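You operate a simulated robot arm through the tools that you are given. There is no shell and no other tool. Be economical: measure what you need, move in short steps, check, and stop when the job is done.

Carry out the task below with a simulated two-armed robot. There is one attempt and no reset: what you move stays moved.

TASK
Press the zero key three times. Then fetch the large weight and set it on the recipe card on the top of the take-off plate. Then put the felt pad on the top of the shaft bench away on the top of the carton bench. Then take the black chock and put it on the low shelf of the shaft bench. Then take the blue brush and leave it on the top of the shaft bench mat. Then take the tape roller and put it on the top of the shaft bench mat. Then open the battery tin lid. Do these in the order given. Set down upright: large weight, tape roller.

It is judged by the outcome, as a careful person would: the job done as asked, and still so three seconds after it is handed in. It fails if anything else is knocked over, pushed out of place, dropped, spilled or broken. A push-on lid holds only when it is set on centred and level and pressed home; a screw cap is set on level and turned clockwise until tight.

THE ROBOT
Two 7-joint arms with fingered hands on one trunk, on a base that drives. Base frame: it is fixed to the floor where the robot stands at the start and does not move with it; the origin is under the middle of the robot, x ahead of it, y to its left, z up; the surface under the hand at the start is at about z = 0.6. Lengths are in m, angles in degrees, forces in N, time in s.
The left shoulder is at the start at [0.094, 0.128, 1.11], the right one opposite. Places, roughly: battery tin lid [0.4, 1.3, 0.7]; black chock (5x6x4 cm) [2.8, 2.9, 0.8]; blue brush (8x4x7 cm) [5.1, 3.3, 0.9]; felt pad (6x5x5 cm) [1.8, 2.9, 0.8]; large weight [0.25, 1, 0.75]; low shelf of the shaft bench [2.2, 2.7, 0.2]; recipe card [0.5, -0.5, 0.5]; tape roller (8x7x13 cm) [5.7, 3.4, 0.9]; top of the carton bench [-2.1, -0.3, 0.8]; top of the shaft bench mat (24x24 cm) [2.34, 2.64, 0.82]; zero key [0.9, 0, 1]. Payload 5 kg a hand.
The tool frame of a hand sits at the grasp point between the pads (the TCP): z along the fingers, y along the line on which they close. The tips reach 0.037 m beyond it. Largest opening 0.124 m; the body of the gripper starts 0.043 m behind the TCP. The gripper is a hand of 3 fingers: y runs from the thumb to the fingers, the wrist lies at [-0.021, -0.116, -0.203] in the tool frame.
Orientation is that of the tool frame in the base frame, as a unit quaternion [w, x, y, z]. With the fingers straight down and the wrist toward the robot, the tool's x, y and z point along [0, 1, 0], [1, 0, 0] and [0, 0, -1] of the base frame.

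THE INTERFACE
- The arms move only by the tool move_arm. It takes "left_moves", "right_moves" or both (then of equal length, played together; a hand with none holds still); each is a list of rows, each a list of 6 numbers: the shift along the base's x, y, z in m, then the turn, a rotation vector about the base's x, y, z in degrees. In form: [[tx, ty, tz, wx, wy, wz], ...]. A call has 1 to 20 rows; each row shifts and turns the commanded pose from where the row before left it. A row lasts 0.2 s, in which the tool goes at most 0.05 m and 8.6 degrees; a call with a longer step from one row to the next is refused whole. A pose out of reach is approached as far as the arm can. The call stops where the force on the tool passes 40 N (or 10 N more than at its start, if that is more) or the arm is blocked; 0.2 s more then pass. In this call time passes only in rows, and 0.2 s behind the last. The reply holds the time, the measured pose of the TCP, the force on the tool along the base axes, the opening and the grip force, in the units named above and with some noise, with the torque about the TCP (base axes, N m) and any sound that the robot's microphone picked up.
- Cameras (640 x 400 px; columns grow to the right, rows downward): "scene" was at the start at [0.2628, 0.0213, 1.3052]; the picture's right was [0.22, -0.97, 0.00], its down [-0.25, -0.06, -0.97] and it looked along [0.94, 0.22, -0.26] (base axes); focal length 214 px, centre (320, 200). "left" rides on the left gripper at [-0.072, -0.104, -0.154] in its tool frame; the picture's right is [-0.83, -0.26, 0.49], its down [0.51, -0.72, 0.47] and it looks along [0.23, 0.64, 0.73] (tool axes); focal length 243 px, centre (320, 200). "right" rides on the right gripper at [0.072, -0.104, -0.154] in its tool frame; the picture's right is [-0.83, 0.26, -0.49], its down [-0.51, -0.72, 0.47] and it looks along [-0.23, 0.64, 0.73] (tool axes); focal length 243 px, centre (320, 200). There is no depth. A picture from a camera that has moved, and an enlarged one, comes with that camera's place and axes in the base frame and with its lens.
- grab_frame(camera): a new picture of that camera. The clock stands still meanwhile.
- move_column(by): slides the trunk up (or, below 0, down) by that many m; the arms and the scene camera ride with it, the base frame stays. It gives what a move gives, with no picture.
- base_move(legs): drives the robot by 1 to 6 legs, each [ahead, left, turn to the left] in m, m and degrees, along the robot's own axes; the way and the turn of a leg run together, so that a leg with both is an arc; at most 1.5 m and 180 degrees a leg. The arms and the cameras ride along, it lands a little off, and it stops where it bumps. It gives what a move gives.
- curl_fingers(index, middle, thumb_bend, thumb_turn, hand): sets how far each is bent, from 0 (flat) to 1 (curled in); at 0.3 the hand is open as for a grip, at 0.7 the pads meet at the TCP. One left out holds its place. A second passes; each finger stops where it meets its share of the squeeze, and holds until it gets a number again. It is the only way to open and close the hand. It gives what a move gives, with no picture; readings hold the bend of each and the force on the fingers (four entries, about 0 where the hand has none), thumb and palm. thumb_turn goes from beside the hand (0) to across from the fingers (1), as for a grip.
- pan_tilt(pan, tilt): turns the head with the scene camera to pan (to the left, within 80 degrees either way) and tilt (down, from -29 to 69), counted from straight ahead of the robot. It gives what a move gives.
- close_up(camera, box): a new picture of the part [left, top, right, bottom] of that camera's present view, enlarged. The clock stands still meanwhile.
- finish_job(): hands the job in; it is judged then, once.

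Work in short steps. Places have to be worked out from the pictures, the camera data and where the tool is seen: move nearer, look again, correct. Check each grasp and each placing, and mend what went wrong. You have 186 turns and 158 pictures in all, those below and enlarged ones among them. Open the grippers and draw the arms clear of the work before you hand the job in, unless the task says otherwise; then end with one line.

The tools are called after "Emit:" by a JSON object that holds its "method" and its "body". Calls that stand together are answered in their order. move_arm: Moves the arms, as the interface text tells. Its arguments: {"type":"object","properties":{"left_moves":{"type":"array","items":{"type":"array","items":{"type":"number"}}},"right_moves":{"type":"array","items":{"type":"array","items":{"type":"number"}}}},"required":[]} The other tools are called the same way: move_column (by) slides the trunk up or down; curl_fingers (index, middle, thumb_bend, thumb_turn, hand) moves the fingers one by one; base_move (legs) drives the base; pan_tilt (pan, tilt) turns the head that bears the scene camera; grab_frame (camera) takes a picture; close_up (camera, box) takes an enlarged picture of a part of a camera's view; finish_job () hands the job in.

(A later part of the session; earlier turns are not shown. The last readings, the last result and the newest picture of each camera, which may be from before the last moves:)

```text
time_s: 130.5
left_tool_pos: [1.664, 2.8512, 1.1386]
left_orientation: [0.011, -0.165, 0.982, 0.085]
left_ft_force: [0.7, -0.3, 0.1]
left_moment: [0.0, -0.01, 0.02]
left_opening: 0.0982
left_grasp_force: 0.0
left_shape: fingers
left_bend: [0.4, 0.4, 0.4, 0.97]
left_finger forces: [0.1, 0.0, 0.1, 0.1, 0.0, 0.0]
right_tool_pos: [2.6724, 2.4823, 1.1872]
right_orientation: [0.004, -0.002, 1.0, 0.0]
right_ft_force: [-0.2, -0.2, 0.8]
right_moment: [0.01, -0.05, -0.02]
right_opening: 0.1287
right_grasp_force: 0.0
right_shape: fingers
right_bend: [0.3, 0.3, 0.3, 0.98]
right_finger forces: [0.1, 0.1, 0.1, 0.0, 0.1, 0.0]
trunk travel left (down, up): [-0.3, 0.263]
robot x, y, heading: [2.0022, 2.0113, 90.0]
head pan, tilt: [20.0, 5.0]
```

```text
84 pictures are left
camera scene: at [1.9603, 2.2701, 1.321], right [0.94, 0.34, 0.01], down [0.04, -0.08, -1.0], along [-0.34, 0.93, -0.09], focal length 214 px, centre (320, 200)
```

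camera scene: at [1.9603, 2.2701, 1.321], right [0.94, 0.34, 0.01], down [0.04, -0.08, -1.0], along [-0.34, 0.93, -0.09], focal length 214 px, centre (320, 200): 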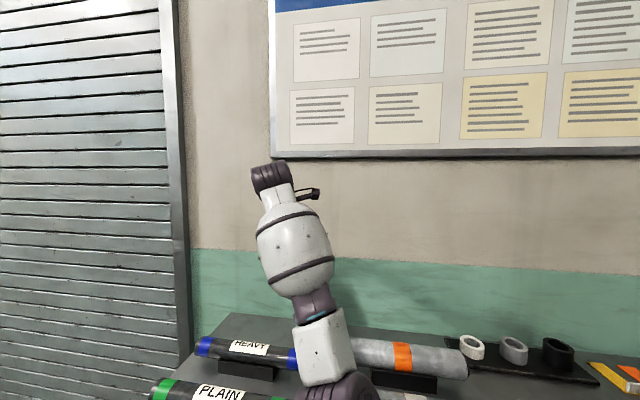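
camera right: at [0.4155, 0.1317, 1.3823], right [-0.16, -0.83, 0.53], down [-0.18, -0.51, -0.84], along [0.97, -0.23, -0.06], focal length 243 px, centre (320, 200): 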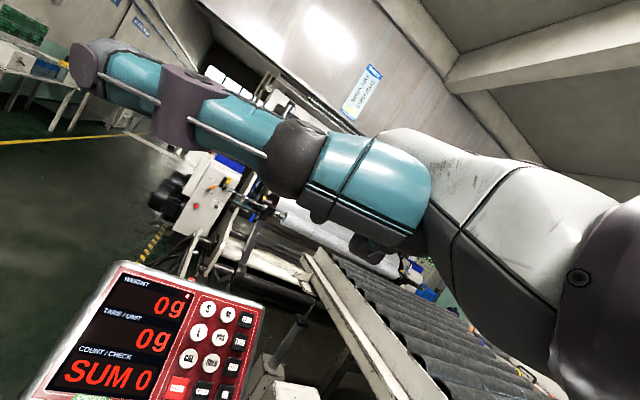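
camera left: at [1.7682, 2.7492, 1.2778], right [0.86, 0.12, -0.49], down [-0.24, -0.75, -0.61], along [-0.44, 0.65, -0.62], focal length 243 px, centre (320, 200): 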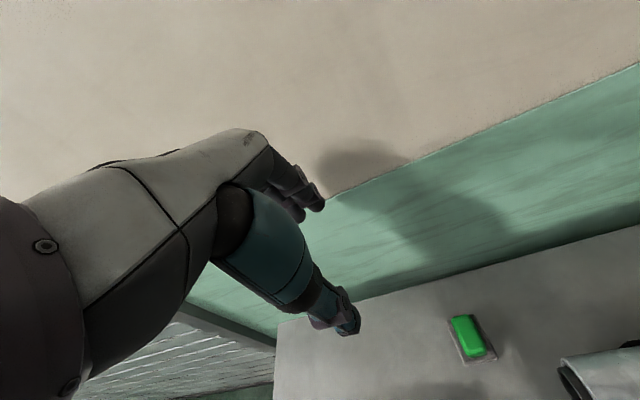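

The left elbow is low over the rolls, probably touching them. I retreat along the reverse path and inspect the bench.

Emit:
{"method": "move_arm", "body": {"left_moves": [[-0.02, -0.03, 0.0, 0, 0, 0], [-0.02, -0.03, 0.01, 0, 0, 0], [-0.0295, -0.0299, 0.01, 0, 0, 0], [-0.0295, -0.0299, 0.01, 0, 0, 0], [-0.0295, -0.0299, 0.01, 0, 0, 0], [-0.0295, -0.0299, 0.01, 0, 0, 0], [-0.0295, -0.0299, 0, 0, 0, 0], [-0.0295, -0.0299, 0, 0, 0, 0], [-0.0295, -0.0299, 0, 0, 0, 0], [-0.0295, -0.0299, 0, 0, 0, 0]]}}

Emit:
{"method": "pan_tilt", "body": {"pan": 10, "tilt": 35}}

Emit:
{"method": "grab_frame", "body": {"camera": "scene"}}

```text
time_s: 132.7
left_tool_pos: [1.3982, 2.5496, 1.1857]
left_orientation: [0.008, -0.164, 0.983, 0.083]
left_ft_force: [0.0, -0.3, 0.0]
left_moment: [0.04, 0.0, -0.01]
left_opening: 0.0983
left_grasp_force: 0.0
left_shape: fingers
left_bend: [0.4, 0.4, 0.4, 0.97]
left_finger forces: [0.1, 0.0, 0.0, 0.1, 0.1, 0.0]
right_tool_pos: [2.6806, 2.4795, 1.1829]
right_orientation: [0.001, -0.002, 1.0, 0.002]
right_ft_force: [-1.0, -0.9, -0.1]
right_moment: [0.03, 0.0, 0.02]
right_opening: 0.1288
right_grasp_force: 0.1
right_shape: fingers
right_bend: [0.3, 0.3, 0.3, 0.98]
right_finger forces: [0.0, 0.1, 0.1, 0.0, 0.1, 0.1]
trunk travel left (down, up): [-0.3, 0.263]
robot x, y, heading: [1.9997, 2.0118, 90.0]
head pan, tilt: [20.0, 5.0]
```

```text
time_s: 133.7
left_tool_pos: [1.4006, 2.5529, 1.1844]
left_orientation: [0.007, -0.163, 0.983, 0.082]
left_ft_force: [1.0, 0.6, 0.2]
left_moment: [0.02, -0.03, 0.0]
left_opening: 0.0984
left_grasp_force: 0.2
left_shape: fingers
left_bend: [0.4, 0.4, 0.4, 0.97]
left_finger forces: [0.1, 0.1, 0.0, 0.1, 0.1, 0.1]
right_tool_pos: [2.6813, 2.4805, 1.1828]
right_orientation: [0.001, -0.001, 1.0, 0.0]
right_ft_force: [-0.4, -0.2, 0.0]
right_moment: [-0.01, 0.03, 0.0]
right_opening: 0.1288
right_grasp_force: 0.1
right_shape: fingers
right_bend: [0.3, 0.3, 0.3, 0.98]
right_finger forces: [0.0, 0.0, 0.0, 0.0, 0.0, 0.0]
trunk travel left (down, up): [-0.3, 0.263]
robot x, y, heading: [2.0062, 2.0124, 90.1]
head pan, tilt: [10.0, 35.0]
```

```text
83 pictures are left
camera scene: at [1.9866, 2.2693, 1.2734], right [0.98, 0.18, 0.0], down [0.1, -0.56, -0.82], along [-0.14, 0.81, -0.57], focal length 214 px, centre (320, 200)
```

scene: 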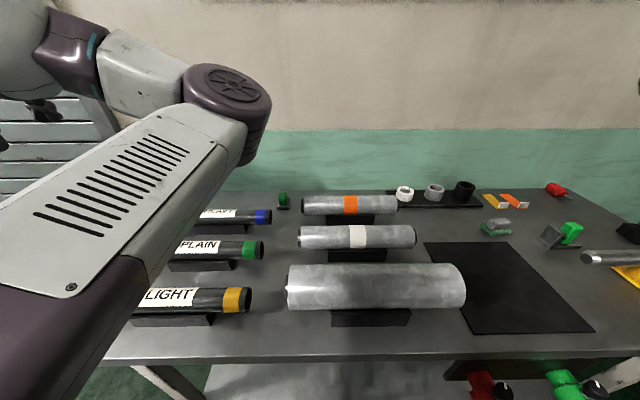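

Everything on the bench is still in place. I raise the trunk so the elbows stay well above the bench.

Emit:
{"method": "move_column", "body": {"by": 0.25}}

Emit:
{"method": "move_arm", "body": {"left_moves": [[0.025, 0.0265, -0.035, 2, 1.5, 0], [0.025, 0.0265, -0.035, 2, 1.5, 0], [0.025, 0.0265, -0.035, 2, 1.5, 0], [0.025, 0.0265, -0.035, 2, 1.5, 0], [0.025, 0.0265, -0.035, 2, 1.5, 0]]}}

Emit:
{"method": "grab_frame", "body": {"camera": "scene"}}

```text
time_s: 136.3
left_tool_pos: [1.4007, 2.5537, 1.4335]
left_orientation: [0.008, -0.164, 0.983, 0.08]
left_ft_force: [0.3, -0.2, 0.2]
left_moment: [-0.02, -0.01, -0.03]
left_opening: 0.0984
left_grasp_force: 0.1
left_shape: fingers
left_bend: [0.4, 0.4, 0.4, 0.97]
left_finger forces: [0.0, 0.0, 0.1, 0.1, 0.1, 0.1]
right_tool_pos: [2.6813, 2.4824, 1.4313]
right_orientation: [0.0, -0.003, 1.0, -0.001]
right_ft_force: [0.2, 0.1, -0.8]
right_moment: [0.01, -0.03, -0.01]
right_opening: 0.129
right_grasp_force: 0.0
right_shape: fingers
right_bend: [0.3, 0.3, 0.3, 0.98]
right_finger forces: [0.1, 0.1, 0.0, 0.0, 0.1, 0.0]
trunk travel left (down, up): [-0.55, 0.013]
robot x, y, heading: [2.0028, 2.0093, 90.1]
head pan, tilt: [10.0, 35.0]
```

```text
refused: row 1 steps farther than a row can; nothing moved
```

```text
82 pictures are left
camera scene: at [1.9867, 2.1459, 1.5537], right [0.98, 0.18, 0.0], down [0.1, -0.57, -0.82], along [-0.14, 0.81, -0.57], focal length 214 px, centre (320, 200)
```

scene: 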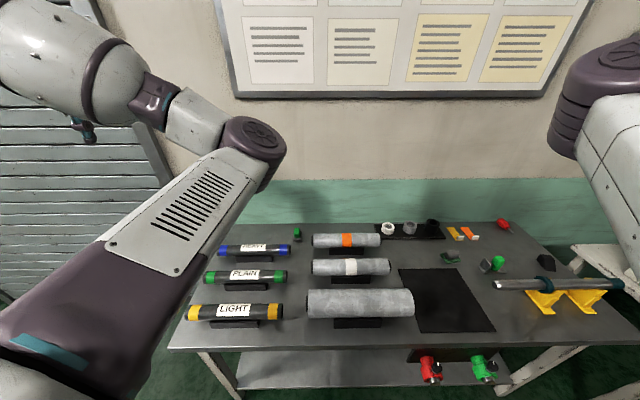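

Now I straighten the hand, descend first and then move forward at about z = 1.0 to hover over the felt pad.

Emit:
{"method": "move_arm", "body": {"left_moves": [[0.015, 0.012, -0.045, -1.15, 0, -0.5], [0.015, 0.012, -0.045, -1.15, 0, -0.5], [0.015, 0.012, -0.045, -1.15, 0, -0.5], [0.015, 0.012, -0.045, -1.15, 0, -0.5], [0.015, 0.012, -0.045, -1.15, 0, -0.5], [0.015, 0.012, -0.045, -1.15, 0, -0.5], [0.015, 0.012, -0.045, -1.15, 0, -0.5], [0.015, 0.012, -0.045, -1.15, 0, -0.5]]}}

Emit:
{"method": "grab_frame", "body": {"camera": "scene"}}

```text
time_s: 138.1
left_tool_pos: [1.52, 2.6509, 1.0739]
left_orientation: [-0.001, -0.129, 0.992, 0.002]
left_ft_force: [0.3, 1.0, 0.5]
left_moment: [-0.01, 0.04, 0.01]
left_opening: 0.0984
left_grasp_force: 0.0
left_shape: fingers
left_bend: [0.4, 0.4, 0.4, 0.97]
left_finger forces: [0.1, 0.1, 0.0, 0.0, 0.0, 0.1]
right_tool_pos: [2.6801, 2.4809, 1.4323]
right_orientation: [0.0, -0.001, 1.0, 0.0]
right_ft_force: [-0.1, -0.7, 0.4]
right_moment: [-0.01, 0.01, 0.0]
right_opening: 0.1291
right_grasp_force: 0.0
right_shape: fingers
right_bend: [0.3, 0.3, 0.3, 0.98]
right_finger forces: [0.1, 0.0, 0.0, 0.1, 0.0, 0.0]
trunk travel left (down, up): [-0.55, 0.013]
robot x, y, heading: [2.0023, 2.0096, 90.3]
head pan, tilt: [10.0, 35.0]
```

```text
81 pictures are left
camera scene: at [1.9867, 2.1452, 1.5539], right [0.98, 0.18, 0.0], down [0.1, -0.56, -0.82], along [-0.14, 0.81, -0.57], focal length 214 px, centre (320, 200)
```

scene: 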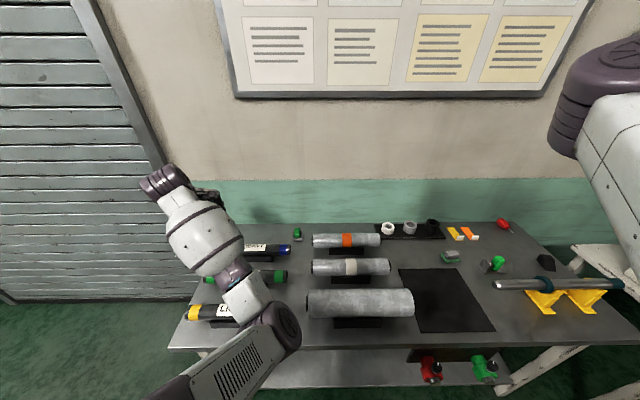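

The elbow now has clearance. I continue forward to hover above the pad.

Emit:
{"method": "move_arm", "body": {"left_moves": [[0.031, 0.0325, -0.01, 0, 0, 0], [0.031, 0.0325, -0.01, 0, 0, 0], [0.031, 0.0325, -0.01, 0, 0, 0], [0.031, 0.0325, -0.01, 0, 0, 0], [0.031, 0.0325, -0.01, 0, 0, 0], [0.031, 0.0325, -0.01, 0, 0, 0], [0.031, 0.031, -0.01, 0, 0, 0]]}}

Emit:
{"method": "grab_frame", "body": {"camera": "scene"}}

Emit:
{"method": "grab_frame", "body": {"camera": "left"}}

```text
time_s: 139.7
left_tool_pos: [1.7382, 2.875, 1.0046]
left_orientation: [-0.002, -0.129, 0.992, 0.002]
left_ft_force: [-0.3, -0.5, -0.6]
left_moment: [-0.02, -0.02, -0.01]
left_opening: 0.0985
left_grasp_force: 0.0
left_shape: fingers
left_bend: [0.4, 0.4, 0.4, 0.97]
left_finger forces: [0.0, 0.0, 0.0, 0.0, 0.1, 0.1]
right_tool_pos: [2.6813, 2.482, 1.4316]
right_orientation: [0.0, -0.001, 1.0, 0.001]
right_ft_force: [0.1, 0.2, 0.4]
right_moment: [0.02, 0.06, 0.04]
right_opening: 0.1289
right_grasp_force: 0.0
right_shape: fingers
right_bend: [0.3, 0.3, 0.3, 0.98]
right_finger forces: [0.1, 0.0, 0.0, 0.0, 0.0, 0.1]
trunk travel left (down, up): [-0.55, 0.013]
robot x, y, heading: [2.003, 2.0078, 90.3]
head pan, tilt: [10.0, 35.0]
```

```text
80 pictures are left
camera scene: at [1.988, 2.1457, 1.554], right [0.98, 0.18, 0.0], down [0.1, -0.57, -0.82], along [-0.14, 0.81, -0.57], focal length 214 px, centre (320, 200)
```

scene: 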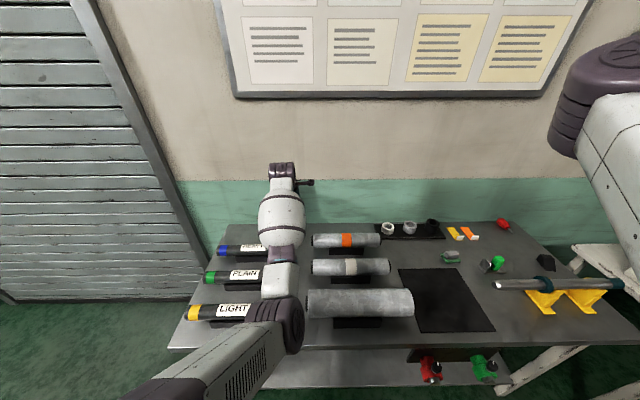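

```text
79 pictures are left
camera left: at [1.835, 2.7929, 1.1565], right [0.87, -0.04, -0.5], down [-0.31, -0.83, -0.47], along [-0.39, 0.56, -0.73], focal length 243 px, centre (320, 200)
```

left: 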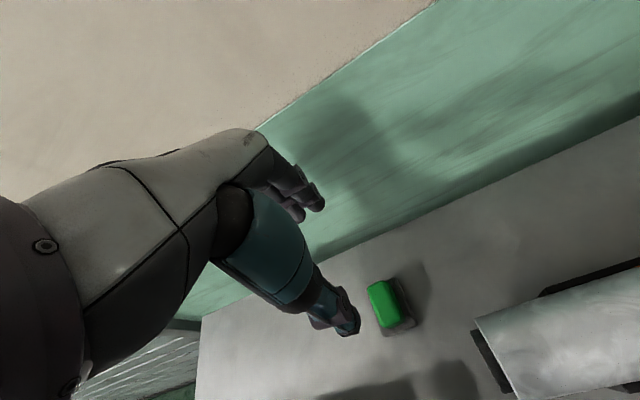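

Triangulated again: handle centre ≈ (1.751, 2.850, 0.855). I shift and descend to z ≈ 0.875 around the handle.

Emit:
{"method": "move_arm", "body": {"left_moves": [[0.013, -0.025, 0, 0, 0, 0], [0, 0, -0.04, 0, 0, 0], [0, 0, -0.04, 0, 0, 0], [0, 0, -0.03, 0, 0, 0], [0, 0, -0.019, 0, 0, 0]]}}

Emit:
{"method": "close_up", "body": {"camera": "left", "box": [220, 150, 460, 370]}}

```text
time_s: 140.9
left_tool_pos: [1.75, 2.8493, 0.876]
left_orientation: [-0.003, -0.129, 0.992, 0.0]
left_ft_force: [-1.0, 0.2, -0.7]
left_moment: [-0.03, -0.02, 0.0]
left_opening: 0.0984
left_grasp_force: 0.1
left_shape: fingers
left_bend: [0.4, 0.4, 0.4, 0.97]
left_finger forces: [0.0, 0.1, 0.0, 0.0, 0.0, 0.0]
right_tool_pos: [2.6809, 2.48, 1.4328]
right_orientation: [-0.001, -0.001, 1.0, 0.0]
right_ft_force: [-0.3, -0.1, 0.1]
right_moment: [-0.03, 0.02, 0.0]
right_opening: 0.1288
right_grasp_force: 0.0
right_shape: fingers
right_bend: [0.3, 0.3, 0.3, 0.98]
right_finger forces: [0.1, 0.0, 0.0, 0.0, 0.1, 0.0]
trunk travel left (down, up): [-0.55, 0.013]
robot x, y, heading: [2.0051, 2.0119, 90.1]
head pan, tilt: [10.0, 35.0]
```

```text
1.82 times, centred on (340, 260) of left
camera zoom: at [1.8466, 2.767, 1.0275], right [0.87, -0.04, -0.5], down [-0.31, -0.83, -0.47], along [-0.39, 0.56, -0.73], focal length 441 px, centre (284, 91)
```

zoom: 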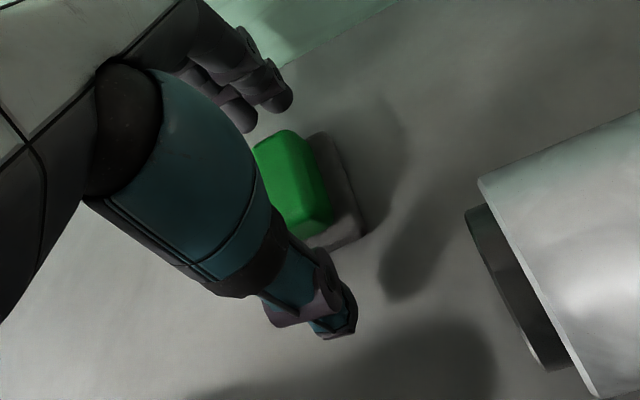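

The handle is centred between thumb and fingers. I close the hand.

Emit:
{"method": "curl_fingers", "body": {"hand": "left", "index": 0.7, "middle": 0.7, "thumb_bend": 0.7}}

Emit:
{"method": "move_arm", "body": {"left_moves": [[0, 0, 0.015, 0, 0, 0], [0, 0, 0.03, 0, 0, 0], [0, 0, 0.04, 0, 0, 0], [0, -0.02, 0.04, 0, 0, 0]]}}

Emit:
{"method": "close_up", "body": {"camera": "left", "box": [220, 150, 460, 370]}}

```text
time_s: 141.9
left_tool_pos: [1.7497, 2.8497, 0.8767]
left_orientation: [-0.002, -0.13, 0.991, 0.002]
left_ft_force: [-0.9, 0.8, 1.5]
left_moment: [-0.03, 0.02, -0.02]
left_opening: 0.0499
left_grasp_force: 17.2
left_shape: fingers
left_bend: [0.58, 0.61, 0.57, 0.96]
left_finger forces: [8.8, 8.4, 0.0, 0.0, 17.4, 0.0]
right_tool_pos: [2.681, 2.4802, 1.4328]
right_orientation: [-0.001, -0.001, 1.0, 0.001]
right_ft_force: [0.4, 0.3, 0.2]
right_moment: [0.03, 0.01, 0.02]
right_opening: 0.1287
right_grasp_force: 0.0
right_shape: fingers
right_bend: [0.3, 0.3, 0.3, 0.98]
right_finger forces: [0.0, 0.0, 0.0, 0.0, 0.0, 0.0]
trunk travel left (down, up): [-0.55, 0.013]
robot x, y, heading: [2.0014, 2.0113, 90.3]
head pan, tilt: [10.0, 35.0]
```

```text
time_s: 142.9
left_tool_pos: [1.7511, 2.8276, 1.0039]
left_orientation: [-0.003, -0.128, 0.992, 0.003]
left_ft_force: [0.4, -0.4, -0.3]
left_moment: [0.03, 0.03, 0.0]
left_opening: 0.05
left_grasp_force: 17.0
left_shape: fingers
left_bend: [0.58, 0.61, 0.57, 0.96]
left_finger forces: [9.1, 8.2, 0.0, 0.0, 17.3, 0.0]
right_tool_pos: [2.6811, 2.4778, 1.4333]
right_orientation: [0.001, 0.0, 1.0, 0.001]
right_ft_force: [1.1, -0.5, -0.7]
right_moment: [0.02, 0.01, 0.0]
right_opening: 0.1287
right_grasp_force: 0.0
right_shape: fingers
right_bend: [0.3, 0.3, 0.3, 0.98]
right_finger forces: [0.1, 0.0, 0.1, 0.0, 0.0, 0.1]
trunk travel left (down, up): [-0.55, 0.013]
robot x, y, heading: [2.0053, 2.0124, 90.2]
head pan, tilt: [10.0, 35.0]
```

```text
1.82 times, centred on (340, 260) of left
camera zoom: at [1.8484, 2.7454, 1.1544], right [0.87, -0.04, -0.5], down [-0.31, -0.82, -0.47], along [-0.39, 0.56, -0.73], focal length 441 px, centre (284, 91)
```

zoom: 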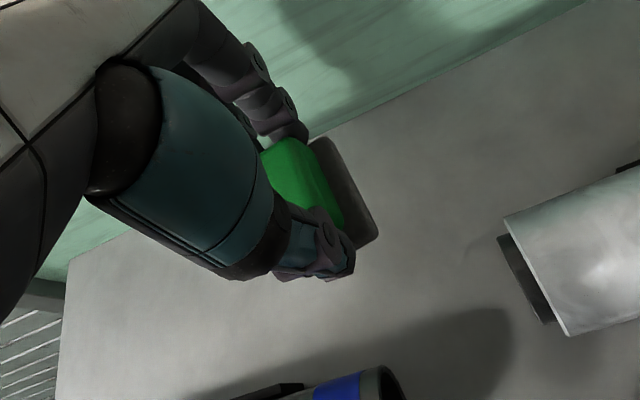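

The pad is held level. I lift higher, draw the arm back toward the robot, then back away from the bench.

Emit:
{"method": "move_arm", "body": {"left_moves": [[0, 0, 0.04, 0, 0, 0], [0, 0, 0.04, 0, 0, 0], [0, -0.02, 0.03, 0, 0, 0], [-0.019, -0.0375, 0.0, 0, 0, 0], [-0.019, -0.0375, 0.0, 0, 0, 0], [-0.019, -0.0375, 0.0, 0, 0, 0], [-0.019, -0.0375, 0.0, 0, 0, 0], [-0.019, -0.0375, 0.0, 0, 0, 0]]}}

Emit:
{"method": "base_move", "body": {"legs": [[-0.3, 0, 0], [0, 0, 90], [1.4, 0, 0], [1.2, 0, 0], [0, 0, 35]]}}

Emit:
{"method": "pan_tilt", "body": {"pan": 0, "tilt": 20}}

Emit:
{"method": "grab_frame", "body": {"camera": "scene"}}

```text
time_s: 144.7
left_tool_pos: [1.6547, 2.621, 1.1102]
left_orientation: [-0.002, -0.129, 0.992, 0.002]
left_ft_force: [-1.0, -0.5, -0.9]
left_moment: [0.03, 0.0, 0.03]
left_opening: 0.0499
left_grasp_force: 17.3
left_shape: fingers
left_bend: [0.58, 0.61, 0.57, 0.96]
left_finger forces: [9.1, 8.1, 0.0, 0.0, 17.4, 0.0]
right_tool_pos: [2.6801, 2.4785, 1.4334]
right_orientation: [0.0, -0.001, 1.0, 0.0]
right_ft_force: [0.0, 0.3, 0.1]
right_moment: [-0.01, -0.02, -0.03]
right_opening: 0.1286
right_grasp_force: 0.1
right_shape: fingers
right_bend: [0.3, 0.3, 0.3, 0.98]
right_finger forces: [0.1, 0.1, 0.1, 0.1, 0.1, 0.0]
trunk travel left (down, up): [-0.55, 0.013]
robot x, y, heading: [2.0032, 2.0095, 90.1]
head pan, tilt: [10.0, 35.0]
```

```text
time_s: 164.5
left_tool_pos: [-0.8894, 1.0557, 1.1103]
left_orientation: [0.003, 0.942, -0.335, 0.002]
left_ft_force: [-0.1, -0.3, -0.6]
left_moment: [0.0, 0.0, 0.03]
left_opening: 0.049
left_grasp_force: 16.3
left_shape: fingers
left_bend: [0.58, 0.61, 0.57, 0.96]
left_finger forces: [8.8, 7.8, 0.0, 0.0, 16.5, 0.0]
right_tool_pos: [-1.3788, 1.9678, 1.4336]
right_orientation: [0.001, 0.892, -0.453, 0.0]
right_ft_force: [-0.6, -0.4, 0.3]
right_moment: [0.0, -0.01, 0.02]
right_opening: 0.1288
right_grasp_force: 0.2
right_shape: fingers
right_bend: [0.3, 0.3, 0.3, 0.98]
right_finger forces: [0.0, 0.1, 0.0, 0.0, 0.0, 0.1]
trunk travel left (down, up): [-0.55, 0.013]
robot x, y, heading: [-0.6003, 1.693, -143.9]
head pan, tilt: [10.0, 35.0]
```

```text
time_s: 165.2
left_tool_pos: [-0.889, 1.0545, 1.1092]
left_orientation: [0.003, 0.942, -0.334, 0.001]
left_ft_force: [0.0, 0.3, -0.5]
left_moment: [0.02, -0.03, -0.03]
left_opening: 0.0489
left_grasp_force: 16.4
left_shape: fingers
left_bend: [0.58, 0.61, 0.57, 0.96]
left_finger forces: [8.8, 7.8, 0.0, 0.0, 16.5, 0.0]
right_tool_pos: [-1.3776, 1.9659, 1.4324]
right_orientation: [0.0, 0.892, -0.452, 0.0]
right_ft_force: [0.9, 0.2, 0.2]
right_moment: [0.03, 0.05, -0.02]
right_opening: 0.1285
right_grasp_force: 0.1
right_shape: fingers
right_bend: [0.3, 0.3, 0.3, 0.98]
right_finger forces: [0.0, 0.1, 0.0, 0.0, 0.1, 0.0]
trunk travel left (down, up): [-0.55, 0.013]
robot x, y, heading: [-0.601, 1.6944, -143.8]
head pan, tilt: [0.0, 20.0]
```

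```text
76 pictures are left
camera scene: at [-0.7114, 1.6123, 1.5778], right [-0.59, 0.81, 0.0], down [0.28, 0.2, -0.94], along [-0.76, -0.56, -0.34], focal length 214 px, centre (320, 200)
```

scene: 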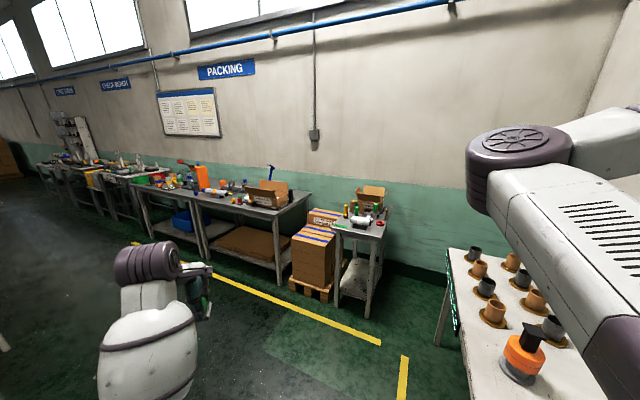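

The PACKING bench with an open carton is the carton bench. I enlarge its top to find a free spot.

Emit:
{"method": "close_up", "body": {"camera": "scene", "box": [170, 150, 330, 250]}}

```text
4.00 times, centred on (250, 200) of scene
camera zoom: at [-0.7114, 1.6123, 1.5778], right [-0.59, 0.81, 0.0], down [0.28, 0.2, -0.94], along [-0.76, -0.56, -0.34], focal length 858 px, centre (600, 200)
```

zoom: 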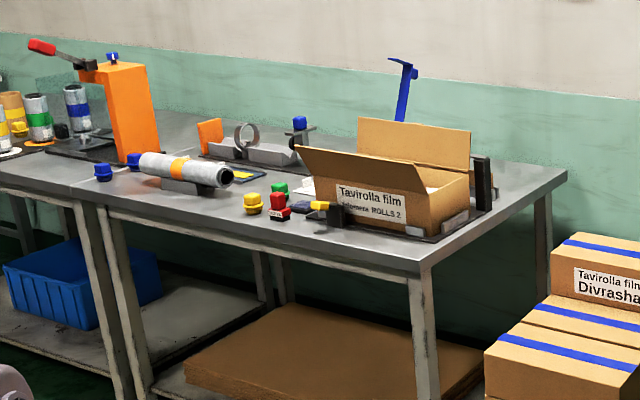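

I drive to about (−1.05, 0.1) and face the bench (heading 180°).

Emit:
{"method": "base_move", "body": {"legs": [[1.305, 1.02, 0], [0, 0, -36]]}}

Emit:
{"method": "pan_tilt", "body": {"pan": 20, "tilt": 30}}

Emit:
{"method": "grab_frame", "body": {"camera": "scene"}}

```text
refused: leg 1 is longer than a leg can be; nothing moved
```

```text
time_s: 166.1
left_tool_pos: [-0.8882, 1.0543, 1.1111]
left_orientation: [0.004, 0.942, -0.335, 0.0]
left_ft_force: [0.8, 0.2, -1.0]
left_moment: [-0.01, -0.01, 0.04]
left_opening: 0.049
left_grasp_force: 16.4
left_shape: fingers
left_bend: [0.58, 0.61, 0.57, 0.96]
left_finger forces: [8.8, 7.8, 0.0, 0.1, 16.4, 0.0]
right_tool_pos: [-1.3784, 1.9665, 1.4325]
right_orientation: [-0.001, 0.892, -0.452, 0.0]
right_ft_force: [0.2, 0.0, 0.7]
right_moment: [0.01, 0.01, -0.01]
right_opening: 0.1287
right_grasp_force: 0.1
right_shape: fingers
right_bend: [0.3, 0.3, 0.3, 0.98]
right_finger forces: [0.1, 0.0, 0.0, 0.0, 0.2, 0.1]
trunk travel left (down, up): [-0.55, 0.013]
robot x, y, heading: [-0.6029, 1.6949, -143.8]
head pan, tilt: [20.0, 30.0]
```

```text
74 pictures are left
camera scene: at [-0.6867, 1.5924, 1.5619], right [-0.83, 0.56, 0.0], down [0.28, 0.42, -0.87], along [-0.48, -0.72, -0.5], focal length 214 px, centre (320, 200)
```

scene: 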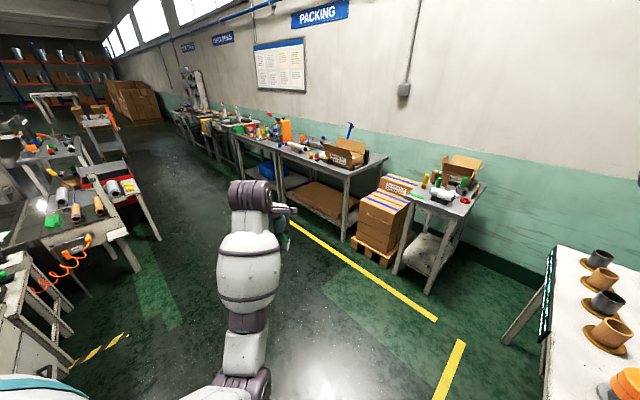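

The leg was too long; I split it in two.

Emit:
{"method": "base_move", "body": {"legs": [[0.65, 0.51, 0], [0.65, 0.51, 0], [0, 0, -36]]}}

Emit:
{"method": "grab_frame", "body": {"camera": "scene"}}

```text
time_s: 177.4
left_tool_pos: [-1.6511, -0.2463, 1.1101]
left_orientation: [0.002, 0.793, -0.609, 0.0]
left_ft_force: [0.2, 0.6, -0.1]
left_moment: [0.01, 0.02, 0.03]
left_opening: 0.0488
left_grasp_force: 16.7
left_shape: fingers
left_bend: [0.58, 0.61, 0.57, 0.96]
left_finger forces: [8.7, 7.7, 0.0, 0.0, 16.5, 0.0]
right_tool_pos: [-1.514, 0.78, 1.433]
right_orientation: [0.0, 0.709, -0.705, 0.0]
right_ft_force: [0.4, -0.5, 0.7]
right_moment: [0.0, -0.05, 0.0]
right_opening: 0.1286
right_grasp_force: 0.0
right_shape: fingers
right_bend: [0.3, 0.3, 0.3, 0.98]
right_finger forces: [0.0, 0.0, 0.0, 0.0, 0.0, 0.0]
trunk travel left (down, up): [-0.55, 0.013]
robot x, y, heading: [-1.0437, 0.1023, -179.8]
head pan, tilt: [20.0, 30.0]
```

```text
73 pictures are left
camera scene: at [-1.1727, 0.0708, 1.5618], right [-0.35, 0.94, 0.0], down [0.47, 0.17, -0.87], along [-0.81, -0.3, -0.5], focal length 214 px, centre (320, 200)
```

scene: 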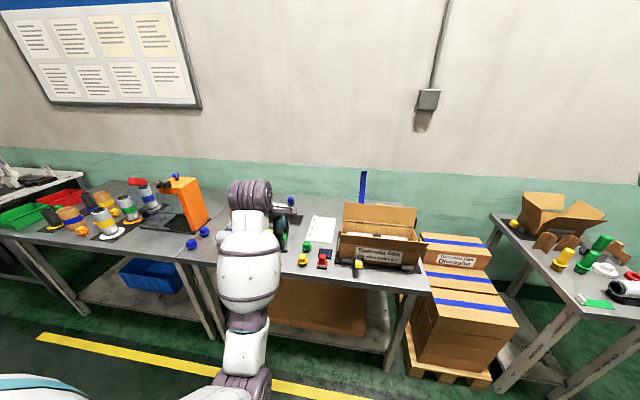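

Emit:
{"method": "close_up", "body": {"camera": "scene", "box": [180, 180, 450, 320]}}

Emit:
{"method": "grab_frame", "body": {"camera": "left"}}

```text
2.37 times, centred on (315, 250) of scene
camera zoom: at [-1.1727, 0.0708, 1.5618], right [-0.35, 0.94, 0.0], down [0.47, 0.17, -0.87], along [-0.81, -0.3, -0.5], focal length 508 px, centre (332, 82)
```

zoom: 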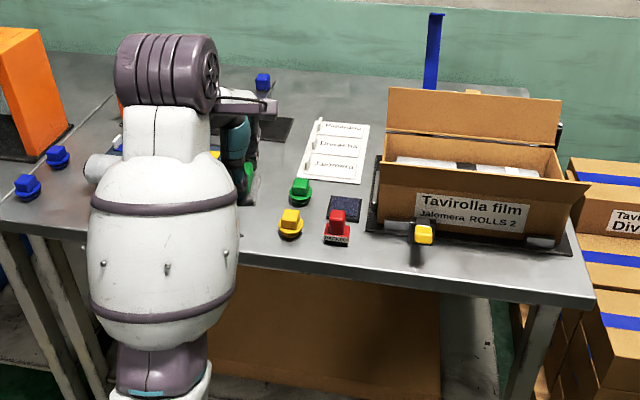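

```text
71 pictures are left
camera left: at [-1.5695, -0.1482, 1.2622], right [0.04, 0.87, -0.5], down [0.83, -0.3, -0.47], along [-0.56, -0.39, -0.73], focal length 243 px, centre (320, 200)
```

left: 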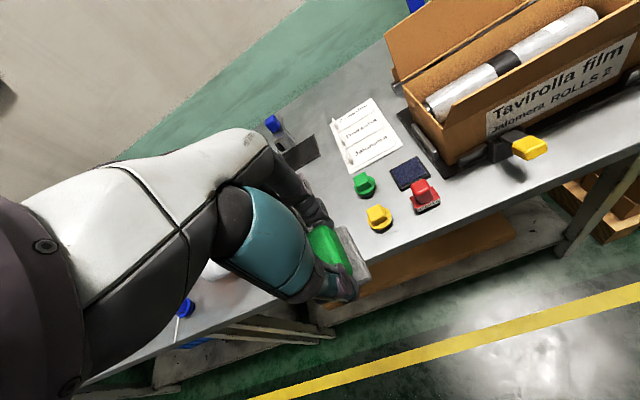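

There is free space between the roll end (y ≈ −0.45) and the coloured caps (y ≈ −0.28), around (−1.93, −0.37). I drive 0.25 m closer and 0.1 m left and look.

Emit:
{"method": "base_move", "body": {"legs": [[0.25, 0.1, 0]]}}

Emit:
{"method": "close_up", "body": {"camera": "left", "box": [160, 100, 560, 380]}}

Emit:
{"method": "grab_frame", "body": {"camera": "scene"}}

```text
time_s: 179.3
left_tool_pos: [-1.8955, -0.3452, 1.112]
left_orientation: [0.004, 0.795, -0.607, 0.0]
left_ft_force: [0.0, 0.8, -0.9]
left_moment: [-0.03, 0.02, 0.0]
left_opening: 0.0489
left_grasp_force: 15.9
left_shape: fingers
left_bend: [0.58, 0.61, 0.57, 0.96]
left_finger forces: [8.8, 7.8, 0.1, 0.1, 16.4, 0.0]
right_tool_pos: [-1.7578, 0.6801, 1.433]
right_orientation: [0.001, 0.709, -0.706, -0.001]
right_ft_force: [0.0, 0.2, 0.5]
right_moment: [-0.04, 0.03, 0.0]
right_opening: 0.129
right_grasp_force: 0.0
right_shape: fingers
right_bend: [0.3, 0.3, 0.3, 0.98]
right_finger forces: [0.0, 0.1, 0.0, 0.0, 0.0, 0.1]
trunk travel left (down, up): [-0.55, 0.013]
robot x, y, heading: [-1.2872, 0.0016, -179.5]
head pan, tilt: [20.0, 30.0]
```

```text
1.43 times, centred on (360, 240) of left
camera zoom: at [-1.8132, -0.2483, 1.2641], right [0.03, 0.87, -0.5], down [0.83, -0.3, -0.47], along [-0.56, -0.4, -0.73], focal length 347 px, centre (263, 143)
```

zoom: 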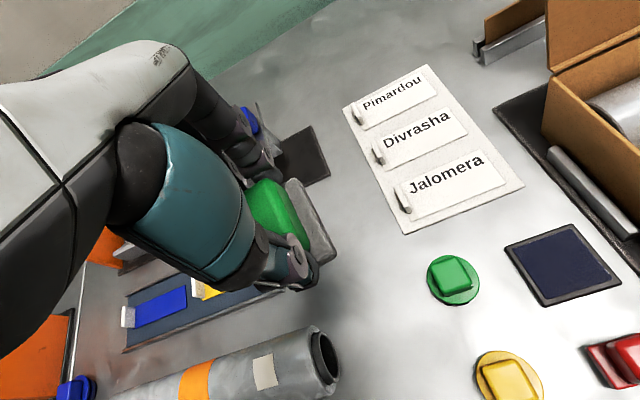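

```text
69 pictures are left
camera scene: at [-1.4159, -0.0287, 1.5623], right [-0.35, 0.94, 0.0], down [0.47, 0.17, -0.87], along [-0.81, -0.3, -0.5], focal length 214 px, centre (320, 200)
```

scene: 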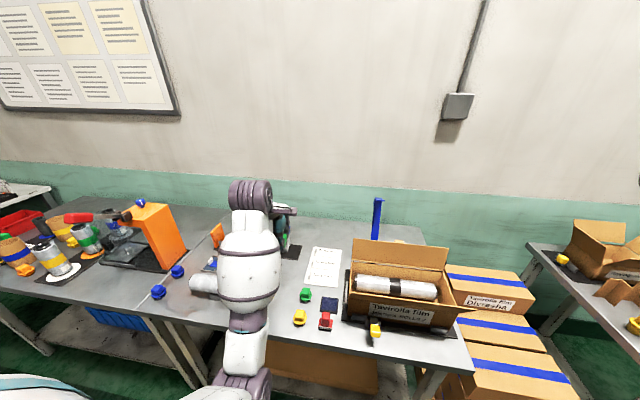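

Free spot chosen: (−1.93, −0.38), at least 9 cm from everything. I shift there and lower to about z = 0.93.

Emit:
{"method": "move_arm", "body": {"left_moves": [[-0.0345, -0.035, 0, 0, 0, 0], [0, 0, -0.045, 0, 0, 0], [0, 0, -0.045, 0, 0, 0], [0, 0, -0.045, 0, 0, 0], [0, 0, -0.045, 0, 0, 0]]}}

Emit:
{"method": "close_up", "body": {"camera": "left", "box": [160, 100, 560, 380]}}

Emit:
{"method": "close_up", "body": {"camera": "scene", "box": [180, 160, 380, 300]}}

```text
time_s: 180.5
left_tool_pos: [-1.9316, -0.3835, 0.9294]
left_orientation: [0.003, 0.794, -0.608, 0.0]
left_ft_force: [0.1, 0.0, -1.4]
left_moment: [0.01, 0.02, 0.0]
left_opening: 0.0486
left_grasp_force: 16.6
left_shape: fingers
left_bend: [0.58, 0.61, 0.57, 0.96]
left_finger forces: [8.8, 7.9, 0.0, 0.1, 16.3, 0.1]
right_tool_pos: [-1.7595, 0.6777, 1.4332]
right_orientation: [0.0, 0.709, -0.705, 0.0]
right_ft_force: [0.0, 0.4, 1.3]
right_moment: [0.01, 0.01, -0.01]
right_opening: 0.1286
right_grasp_force: 0.1
right_shape: fingers
right_bend: [0.3, 0.3, 0.3, 0.98]
right_finger forces: [0.0, 0.0, 0.0, 0.0, 0.1, 0.0]
trunk travel left (down, up): [-0.55, 0.013]
robot x, y, heading: [-1.2854, -0.0021, -179.8]
head pan, tilt: [20.0, 30.0]
```

```text
1.43 times, centred on (360, 240) of left
camera zoom: at [-1.8492, -0.2856, 1.0808], right [0.03, 0.87, -0.5], down [0.83, -0.3, -0.47], along [-0.56, -0.39, -0.73], focal length 347 px, centre (263, 143)
```

zoom: 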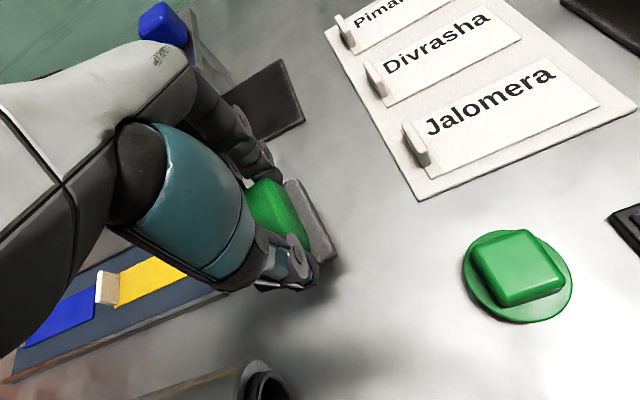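

```text
2.86 times, centred on (280, 230) of scene
camera zoom: at [-1.4183, -0.0302, 1.5618], right [-0.35, 0.94, 0.0], down [0.47, 0.17, -0.87], along [-0.81, -0.3, -0.5], focal length 613 px, centre (434, 114)
```

zoom: 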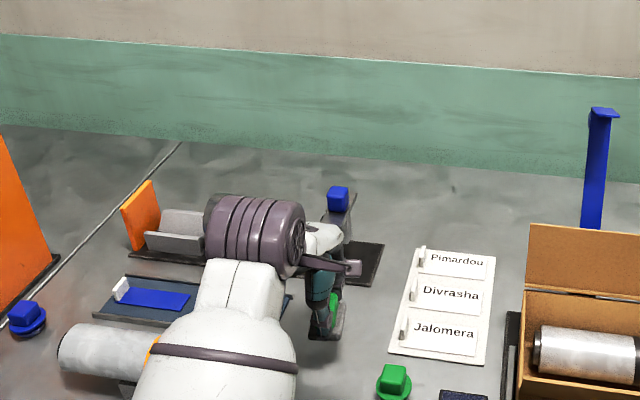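

Clearances look fine. I lower in small steps until contact.

Emit:
{"method": "move_arm", "body": {"left_moves": [[0, 0, -0.02, 0, 0, 0], [0, 0, -0.012, 0, 0, 0], [0, 0, -0.006, 0, 0, 0], [0, 0, -0.006, 0, 0, 0]]}}

Emit:
{"method": "close_up", "body": {"camera": "left", "box": [220, 150, 460, 370]}}

```text
time_s: 181.5
left_tool_pos: [-1.9317, -0.3822, 0.8857]
left_orientation: [0.002, 0.794, -0.608, 0.0]
left_ft_force: [0.4, 0.2, -0.3]
left_moment: [0.0, -0.01, 0.02]
left_opening: 0.0491
left_grasp_force: 16.2
left_shape: fingers
left_bend: [0.58, 0.61, 0.57, 0.96]
left_finger forces: [8.6, 7.8, 0.1, 0.1, 16.3, 0.0]
right_tool_pos: [-1.7606, 0.6789, 1.4338]
right_orientation: [0.001, 0.709, -0.706, -0.001]
right_ft_force: [-0.2, 0.7, 0.1]
right_moment: [-0.01, 0.0, -0.02]
right_opening: 0.129
right_grasp_force: 0.0
right_shape: fingers
right_bend: [0.3, 0.3, 0.3, 0.98]
right_finger forces: [0.1, 0.0, 0.1, 0.0, 0.1, 0.0]
trunk travel left (down, up): [-0.55, 0.013]
robot x, y, heading: [-1.2875, -0.0003, -179.4]
head pan, tilt: [20.0, 30.0]
```

```text
1.82 times, centred on (340, 260) of left
camera zoom: at [-1.8502, -0.2846, 1.0377], right [0.04, 0.87, -0.5], down [0.83, -0.3, -0.47], along [-0.56, -0.39, -0.73], focal length 441 px, centre (284, 91)
```

zoom: 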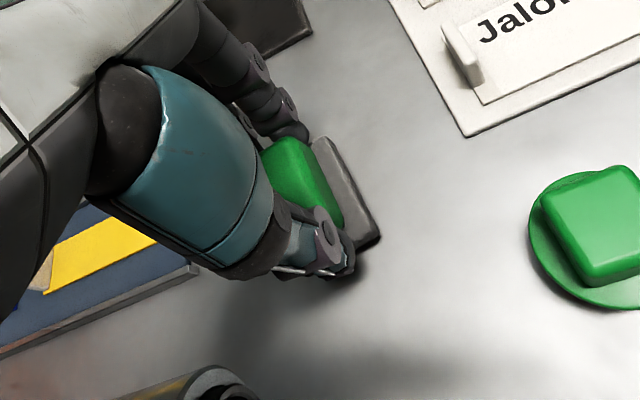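

No contact yet at 0.886; I keep lowering in 4 mm steps.

Emit:
{"method": "move_arm", "body": {"left_moves": [[0, 0, -0.004, 0, 0, 0], [0, 0, -0.004, 0, 0, 0], [0, 0, -0.003, 0, 0, 0], [0, 0, -0.003, 0, 0, 0]]}}

```text
time_s: 182.5
left_tool_pos: [-1.9315, -0.381, 0.8759]
left_orientation: [0.005, 0.794, -0.608, -0.001]
left_ft_force: [-0.4, -0.7, 9.5]
left_moment: [-0.02, 0.01, 0.02]
left_opening: 0.0482
left_grasp_force: 18.5
left_shape: fingers
left_bend: [0.58, 0.61, 0.57, 0.96]
left_finger forces: [9.3, 10.4, 0.0, 0.0, 17.1, 0.0]
right_tool_pos: [-1.7586, 0.6797, 1.4357]
right_orientation: [0.002, 0.709, -0.705, 0.0]
right_ft_force: [0.1, -0.4, 0.7]
right_moment: [0.0, -0.02, 0.0]
right_opening: 0.129
right_grasp_force: 0.1
right_shape: fingers
right_bend: [0.3, 0.3, 0.3, 0.98]
right_finger forces: [0.1, 0.0, 0.0, 0.0, 0.0, 0.1]
trunk travel left (down, up): [-0.55, 0.013]
robot x, y, heading: [-1.2875, 0.0023, -179.7]
head pan, tilt: [20.0, 30.0]
```

The pad rests on the bench (9.5 N). I release and lift straight up.

Emit:
{"method": "curl_fingers", "body": {"hand": "left", "index": 0.4, "middle": 0.4, "thumb_bend": 0.4}}

Emit:
{"method": "move_arm", "body": {"left_moves": [[0, 0, 0.02, 0, 0, 0], [0, 0, 0.03, 0, 0, 0], [0, 0, 0.04, 0, 0, 0], [0, 0, 0.045, 0, 0, 0], [0, 0, 0.045, 0, 0, 0], [0, 0, 0.045, 0, 0, 0]]}}

Emit:
{"method": "close_up", "body": {"camera": "left", "box": [160, 100, 560, 380]}}

```text
time_s: 183.5
left_tool_pos: [-1.9311, -0.3809, 0.872]
left_orientation: [0.004, 0.794, -0.608, 0.0]
left_ft_force: [-0.1, -0.6, 0.8]
left_moment: [-0.05, 0.03, -0.04]
left_opening: 0.0982
left_grasp_force: 0.0
left_shape: fingers
left_bend: [0.4, 0.4, 0.4, 0.97]
left_finger forces: [0.0, 0.0, 0.0, 0.1, 0.1, 0.0]
right_tool_pos: [-1.7593, 0.6787, 1.4325]
right_orientation: [0.0, 0.709, -0.705, 0.0]
right_ft_force: [-0.3, 0.1, 0.0]
right_moment: [0.0, -0.02, -0.03]
right_opening: 0.1289
right_grasp_force: 0.0
right_shape: fingers
right_bend: [0.3, 0.3, 0.3, 0.98]
right_finger forces: [0.0, 0.0, 0.1, 0.0, 0.0, 0.0]
trunk travel left (down, up): [-0.55, 0.013]
robot x, y, heading: [-1.2892, 0.0022, -179.8]
head pan, tilt: [20.0, 30.0]
```

```text
time_s: 184.9
left_tool_pos: [-1.9305, -0.3814, 1.0978]
left_orientation: [0.003, 0.794, -0.608, 0.0]
left_ft_force: [-0.6, 0.9, -0.5]
left_moment: [-0.01, 0.03, -0.04]
left_opening: 0.0981
left_grasp_force: 0.0
left_shape: fingers
left_bend: [0.4, 0.4, 0.4, 0.97]
left_finger forces: [0.0, 0.1, 0.1, 0.0, 0.0, 0.1]
right_tool_pos: [-1.7602, 0.6794, 1.4332]
right_orientation: [0.001, 0.709, -0.705, 0.0]
right_ft_force: [0.4, 0.7, 1.0]
right_moment: [0.0, 0.01, -0.01]
right_opening: 0.1288
right_grasp_force: 0.0
right_shape: fingers
right_bend: [0.3, 0.3, 0.3, 0.98]
right_finger forces: [0.0, 0.1, 0.1, 0.0, 0.1, 0.0]
trunk travel left (down, up): [-0.55, 0.013]
robot x, y, heading: [-1.2877, 0.0005, -179.5]
head pan, tilt: [20.0, 30.0]
```

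```text
1.43 times, centred on (360, 240) of left
camera zoom: at [-1.8494, -0.2829, 1.25], right [0.04, 0.87, -0.5], down [0.83, -0.3, -0.47], along [-0.56, -0.4, -0.73], focal length 347 px, centre (263, 143)
```

zoom: 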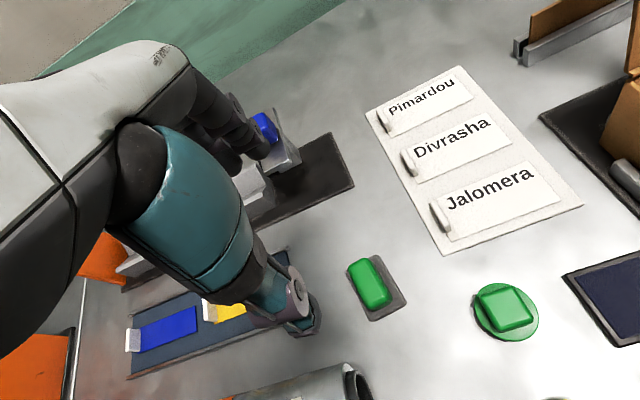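

The felt pad is placed. Next the black chock near (2.82, 2.91): I drive back along the same open route toward the shaft bench.

Emit:
{"method": "base_move", "body": {"legs": [[-0.25, 0, 0], [0, 0, -135], [0.775, 0.428, 0], [0.775, 0.428, 0], [1.02, -1.02, 0], [1.02, -1.02, 0]]}}

Emit:
{"method": "pan_tilt", "body": {"pan": 10, "tilt": 30}}

Emit:
{"method": "grab_frame", "body": {"camera": "scene"}}

```text
time_s: 218.5
left_tool_pos: [2.4598, 2.5691, 1.0974]
left_orientation: [-0.001, 0.24, 0.971, 0.004]
left_ft_force: [0.1, 0.4, 0.0]
left_moment: [0.03, -0.02, -0.01]
left_opening: 0.0981
left_grasp_force: 0.0
left_shape: fingers
left_bend: [0.4, 0.4, 0.4, 0.97]
left_finger forces: [0.0, 0.0, 0.0, 0.0, 0.0, 0.1]
right_tool_pos: [3.1199, 1.7216, 1.4333]
right_orientation: [0.001, 0.364, 0.932, 0.001]
right_ft_force: [0.3, -0.9, 0.2]
right_moment: [0.01, 0.01, -0.01]
right_opening: 0.1286
right_grasp_force: 0.0
right_shape: fingers
right_bend: [0.3, 0.3, 0.3, 0.98]
right_finger forces: [0.1, 0.0, 0.1, 0.1, 0.0, 0.0]
trunk travel left (down, up): [-0.55, 0.013]
robot x, y, heading: [2.3034, 1.8349, 47.5]
head pan, tilt: [20.0, 30.0]
```

```text
time_s: 219.2
left_tool_pos: [2.46, 2.5703, 1.0969]
left_orientation: [-0.002, 0.24, 0.971, 0.004]
left_ft_force: [0.4, -0.3, 0.8]
left_moment: [0.02, -0.01, 0.02]
left_opening: 0.0984
left_grasp_force: 0.1
left_shape: fingers
left_bend: [0.4, 0.4, 0.4, 0.97]
left_finger forces: [0.0, 0.0, 0.0, 0.0, 0.1, 0.0]
right_tool_pos: [3.1207, 1.7202, 1.4331]
right_orientation: [0.001, 0.364, 0.931, 0.001]
right_ft_force: [-0.4, -0.1, 0.8]
right_moment: [0.0, 0.02, 0.02]
right_opening: 0.1289
right_grasp_force: 0.2
right_shape: fingers
right_bend: [0.3, 0.3, 0.3, 0.98]
right_finger forces: [0.1, 0.0, 0.1, 0.0, 0.1, 0.0]
trunk travel left (down, up): [-0.55, 0.013]
robot x, y, heading: [2.2991, 1.8361, 47.5]
head pan, tilt: [10.0, 30.0]
```

```text
64 pictures are left
camera scene: at [2.3831, 1.9481, 1.5619], right [0.84, -0.54, 0.0], down [-0.27, -0.42, -0.87], along [0.47, 0.73, -0.5], focal length 214 px, centre (320, 200)
```

scene: 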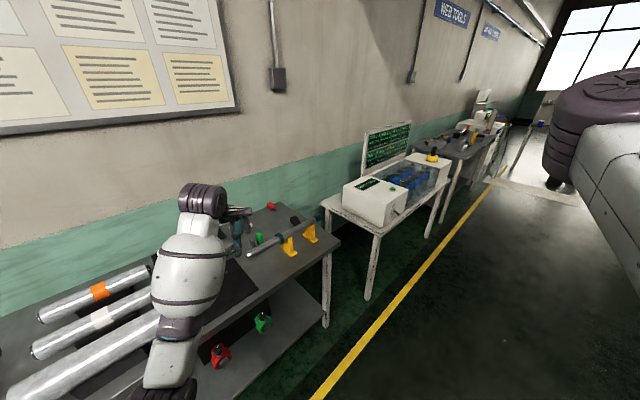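

I turn to face the bench, then shift right to about (3.05, 2.0).

Emit:
{"method": "base_move", "body": {"legs": [[0, 0, 42.5], [0.15, -0.75, 0]]}}

Emit:
{"method": "pan_tilt", "body": {"pan": 15, "tilt": 40}}

Emit:
{"method": "grab_frame", "body": {"camera": "scene"}}

Emit:
{"method": "grab_frame", "body": {"camera": "left"}}

```text
time_s: 228.2
left_tool_pos: [2.6665, 2.635, 1.0978]
left_orientation: [-0.003, -0.135, 0.991, 0.003]
left_ft_force: [-0.1, -0.2, -0.3]
left_moment: [-0.02, -0.01, 0.01]
left_opening: 0.0984
left_grasp_force: 0.0
left_shape: fingers
left_bend: [0.4, 0.4, 0.4, 0.97]
left_finger forces: [0.0, 0.0, 0.0, 0.1, 0.0, 0.0]
right_tool_pos: [3.7288, 2.4715, 1.4335]
right_orientation: [0.0, -0.006, 1.0, 0.0]
right_ft_force: [-0.2, -0.1, -0.8]
right_moment: [0.0, 0.01, 0.0]
right_opening: 0.1289
right_grasp_force: 0.1
right_shape: fingers
right_bend: [0.3, 0.3, 0.3, 0.98]
right_finger forces: [0.0, 0.1, 0.0, 0.0, 0.0, 0.0]
trunk travel left (down, up): [-0.55, 0.013]
robot x, y, heading: [3.0536, 1.9927, 90.9]
head pan, tilt: [10.0, 30.0]
```

```text
time_s: 228.9
left_tool_pos: [2.6675, 2.6336, 1.0973]
left_orientation: [-0.003, -0.135, 0.991, 0.001]
left_ft_force: [0.5, 0.3, -0.2]
left_moment: [0.01, 0.01, -0.04]
left_opening: 0.0983
left_grasp_force: 0.1
left_shape: fingers
left_bend: [0.4, 0.4, 0.4, 0.97]
left_finger forces: [0.0, 0.0, 0.0, 0.0, 0.0, 0.0]
right_tool_pos: [3.7284, 2.4715, 1.4339]
right_orientation: [0.0, -0.007, 1.0, 0.001]
right_ft_force: [0.1, 0.0, 0.3]
right_moment: [0.0, 0.0, 0.02]
right_opening: 0.1287
right_grasp_force: 0.0
right_shape: fingers
right_bend: [0.3, 0.3, 0.3, 0.98]
right_finger forces: [0.0, 0.1, 0.1, 0.1, 0.1, 0.1]
trunk travel left (down, up): [-0.55, 0.013]
robot x, y, heading: [3.054, 1.9962, 90.8]
head pan, tilt: [15.0, 40.0]
```

```text
63 pictures are left
camera scene: at [3.0318, 2.1225, 1.5465], right [0.96, 0.27, 0.0], down [0.17, -0.62, -0.77], along [-0.21, 0.74, -0.64], focal length 214 px, centre (320, 200)
```

scene: 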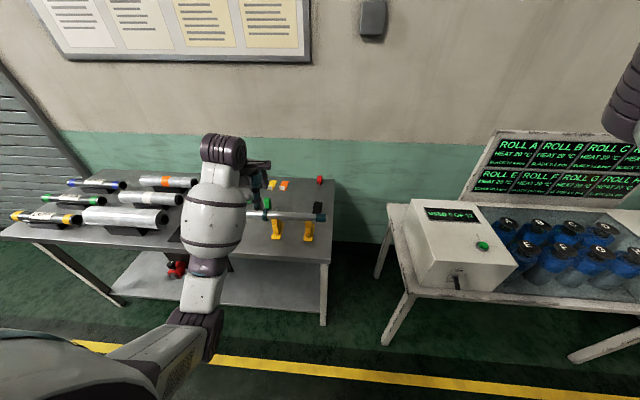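

```text
62 pictures are left
camera left: at [2.7652, 2.5528, 1.2491], right [0.87, -0.03, -0.5], down [-0.3, -0.83, -0.47], along [-0.4, 0.56, -0.73], focal length 243 px, centre (320, 200)
```

left: 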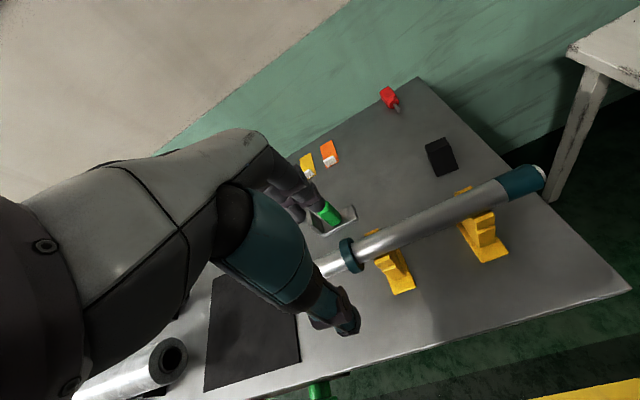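

The black chock is at about (2.81, 2.87, 0.84). I enlarge it.

Emit:
{"method": "close_up", "body": {"camera": "left", "box": [390, 110, 500, 200]}}

Emit:
{"method": "close_up", "body": {"camera": "scene", "box": [220, 150, 350, 250]}}

```text
4.44 times, centred on (445, 155) of left
camera zoom: at [2.7652, 2.5528, 1.2491], right [0.87, -0.03, -0.5], down [-0.3, -0.83, -0.47], along [-0.4, 0.56, -0.73], focal length 1078 px, centre (-236, 400)
```

zoom: 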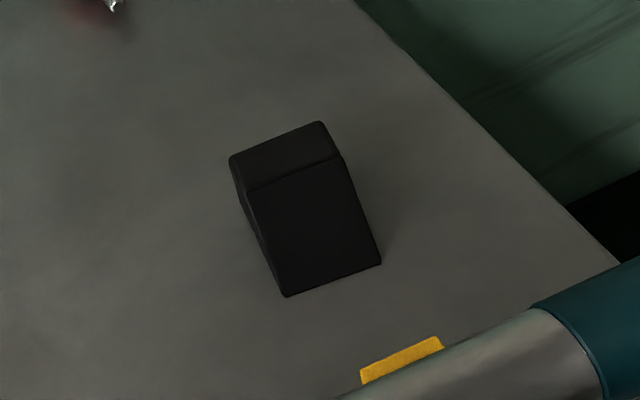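

```text
4.00 times, centred on (285, 200) of scene
camera zoom: at [3.0318, 2.1225, 1.5465], right [0.96, 0.27, 0.0], down [0.17, -0.62, -0.77], along [-0.21, 0.74, -0.64], focal length 858 px, centre (460, 200)
```

zoom: 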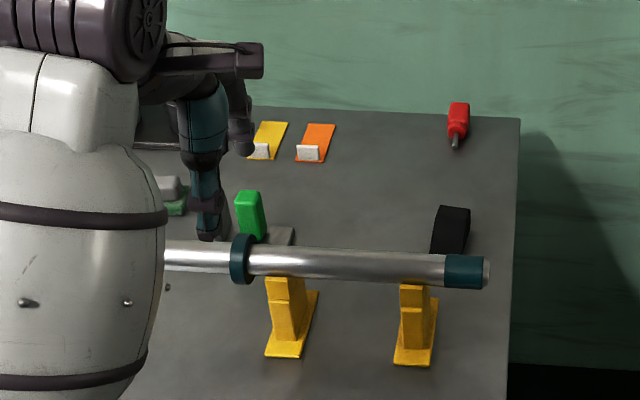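

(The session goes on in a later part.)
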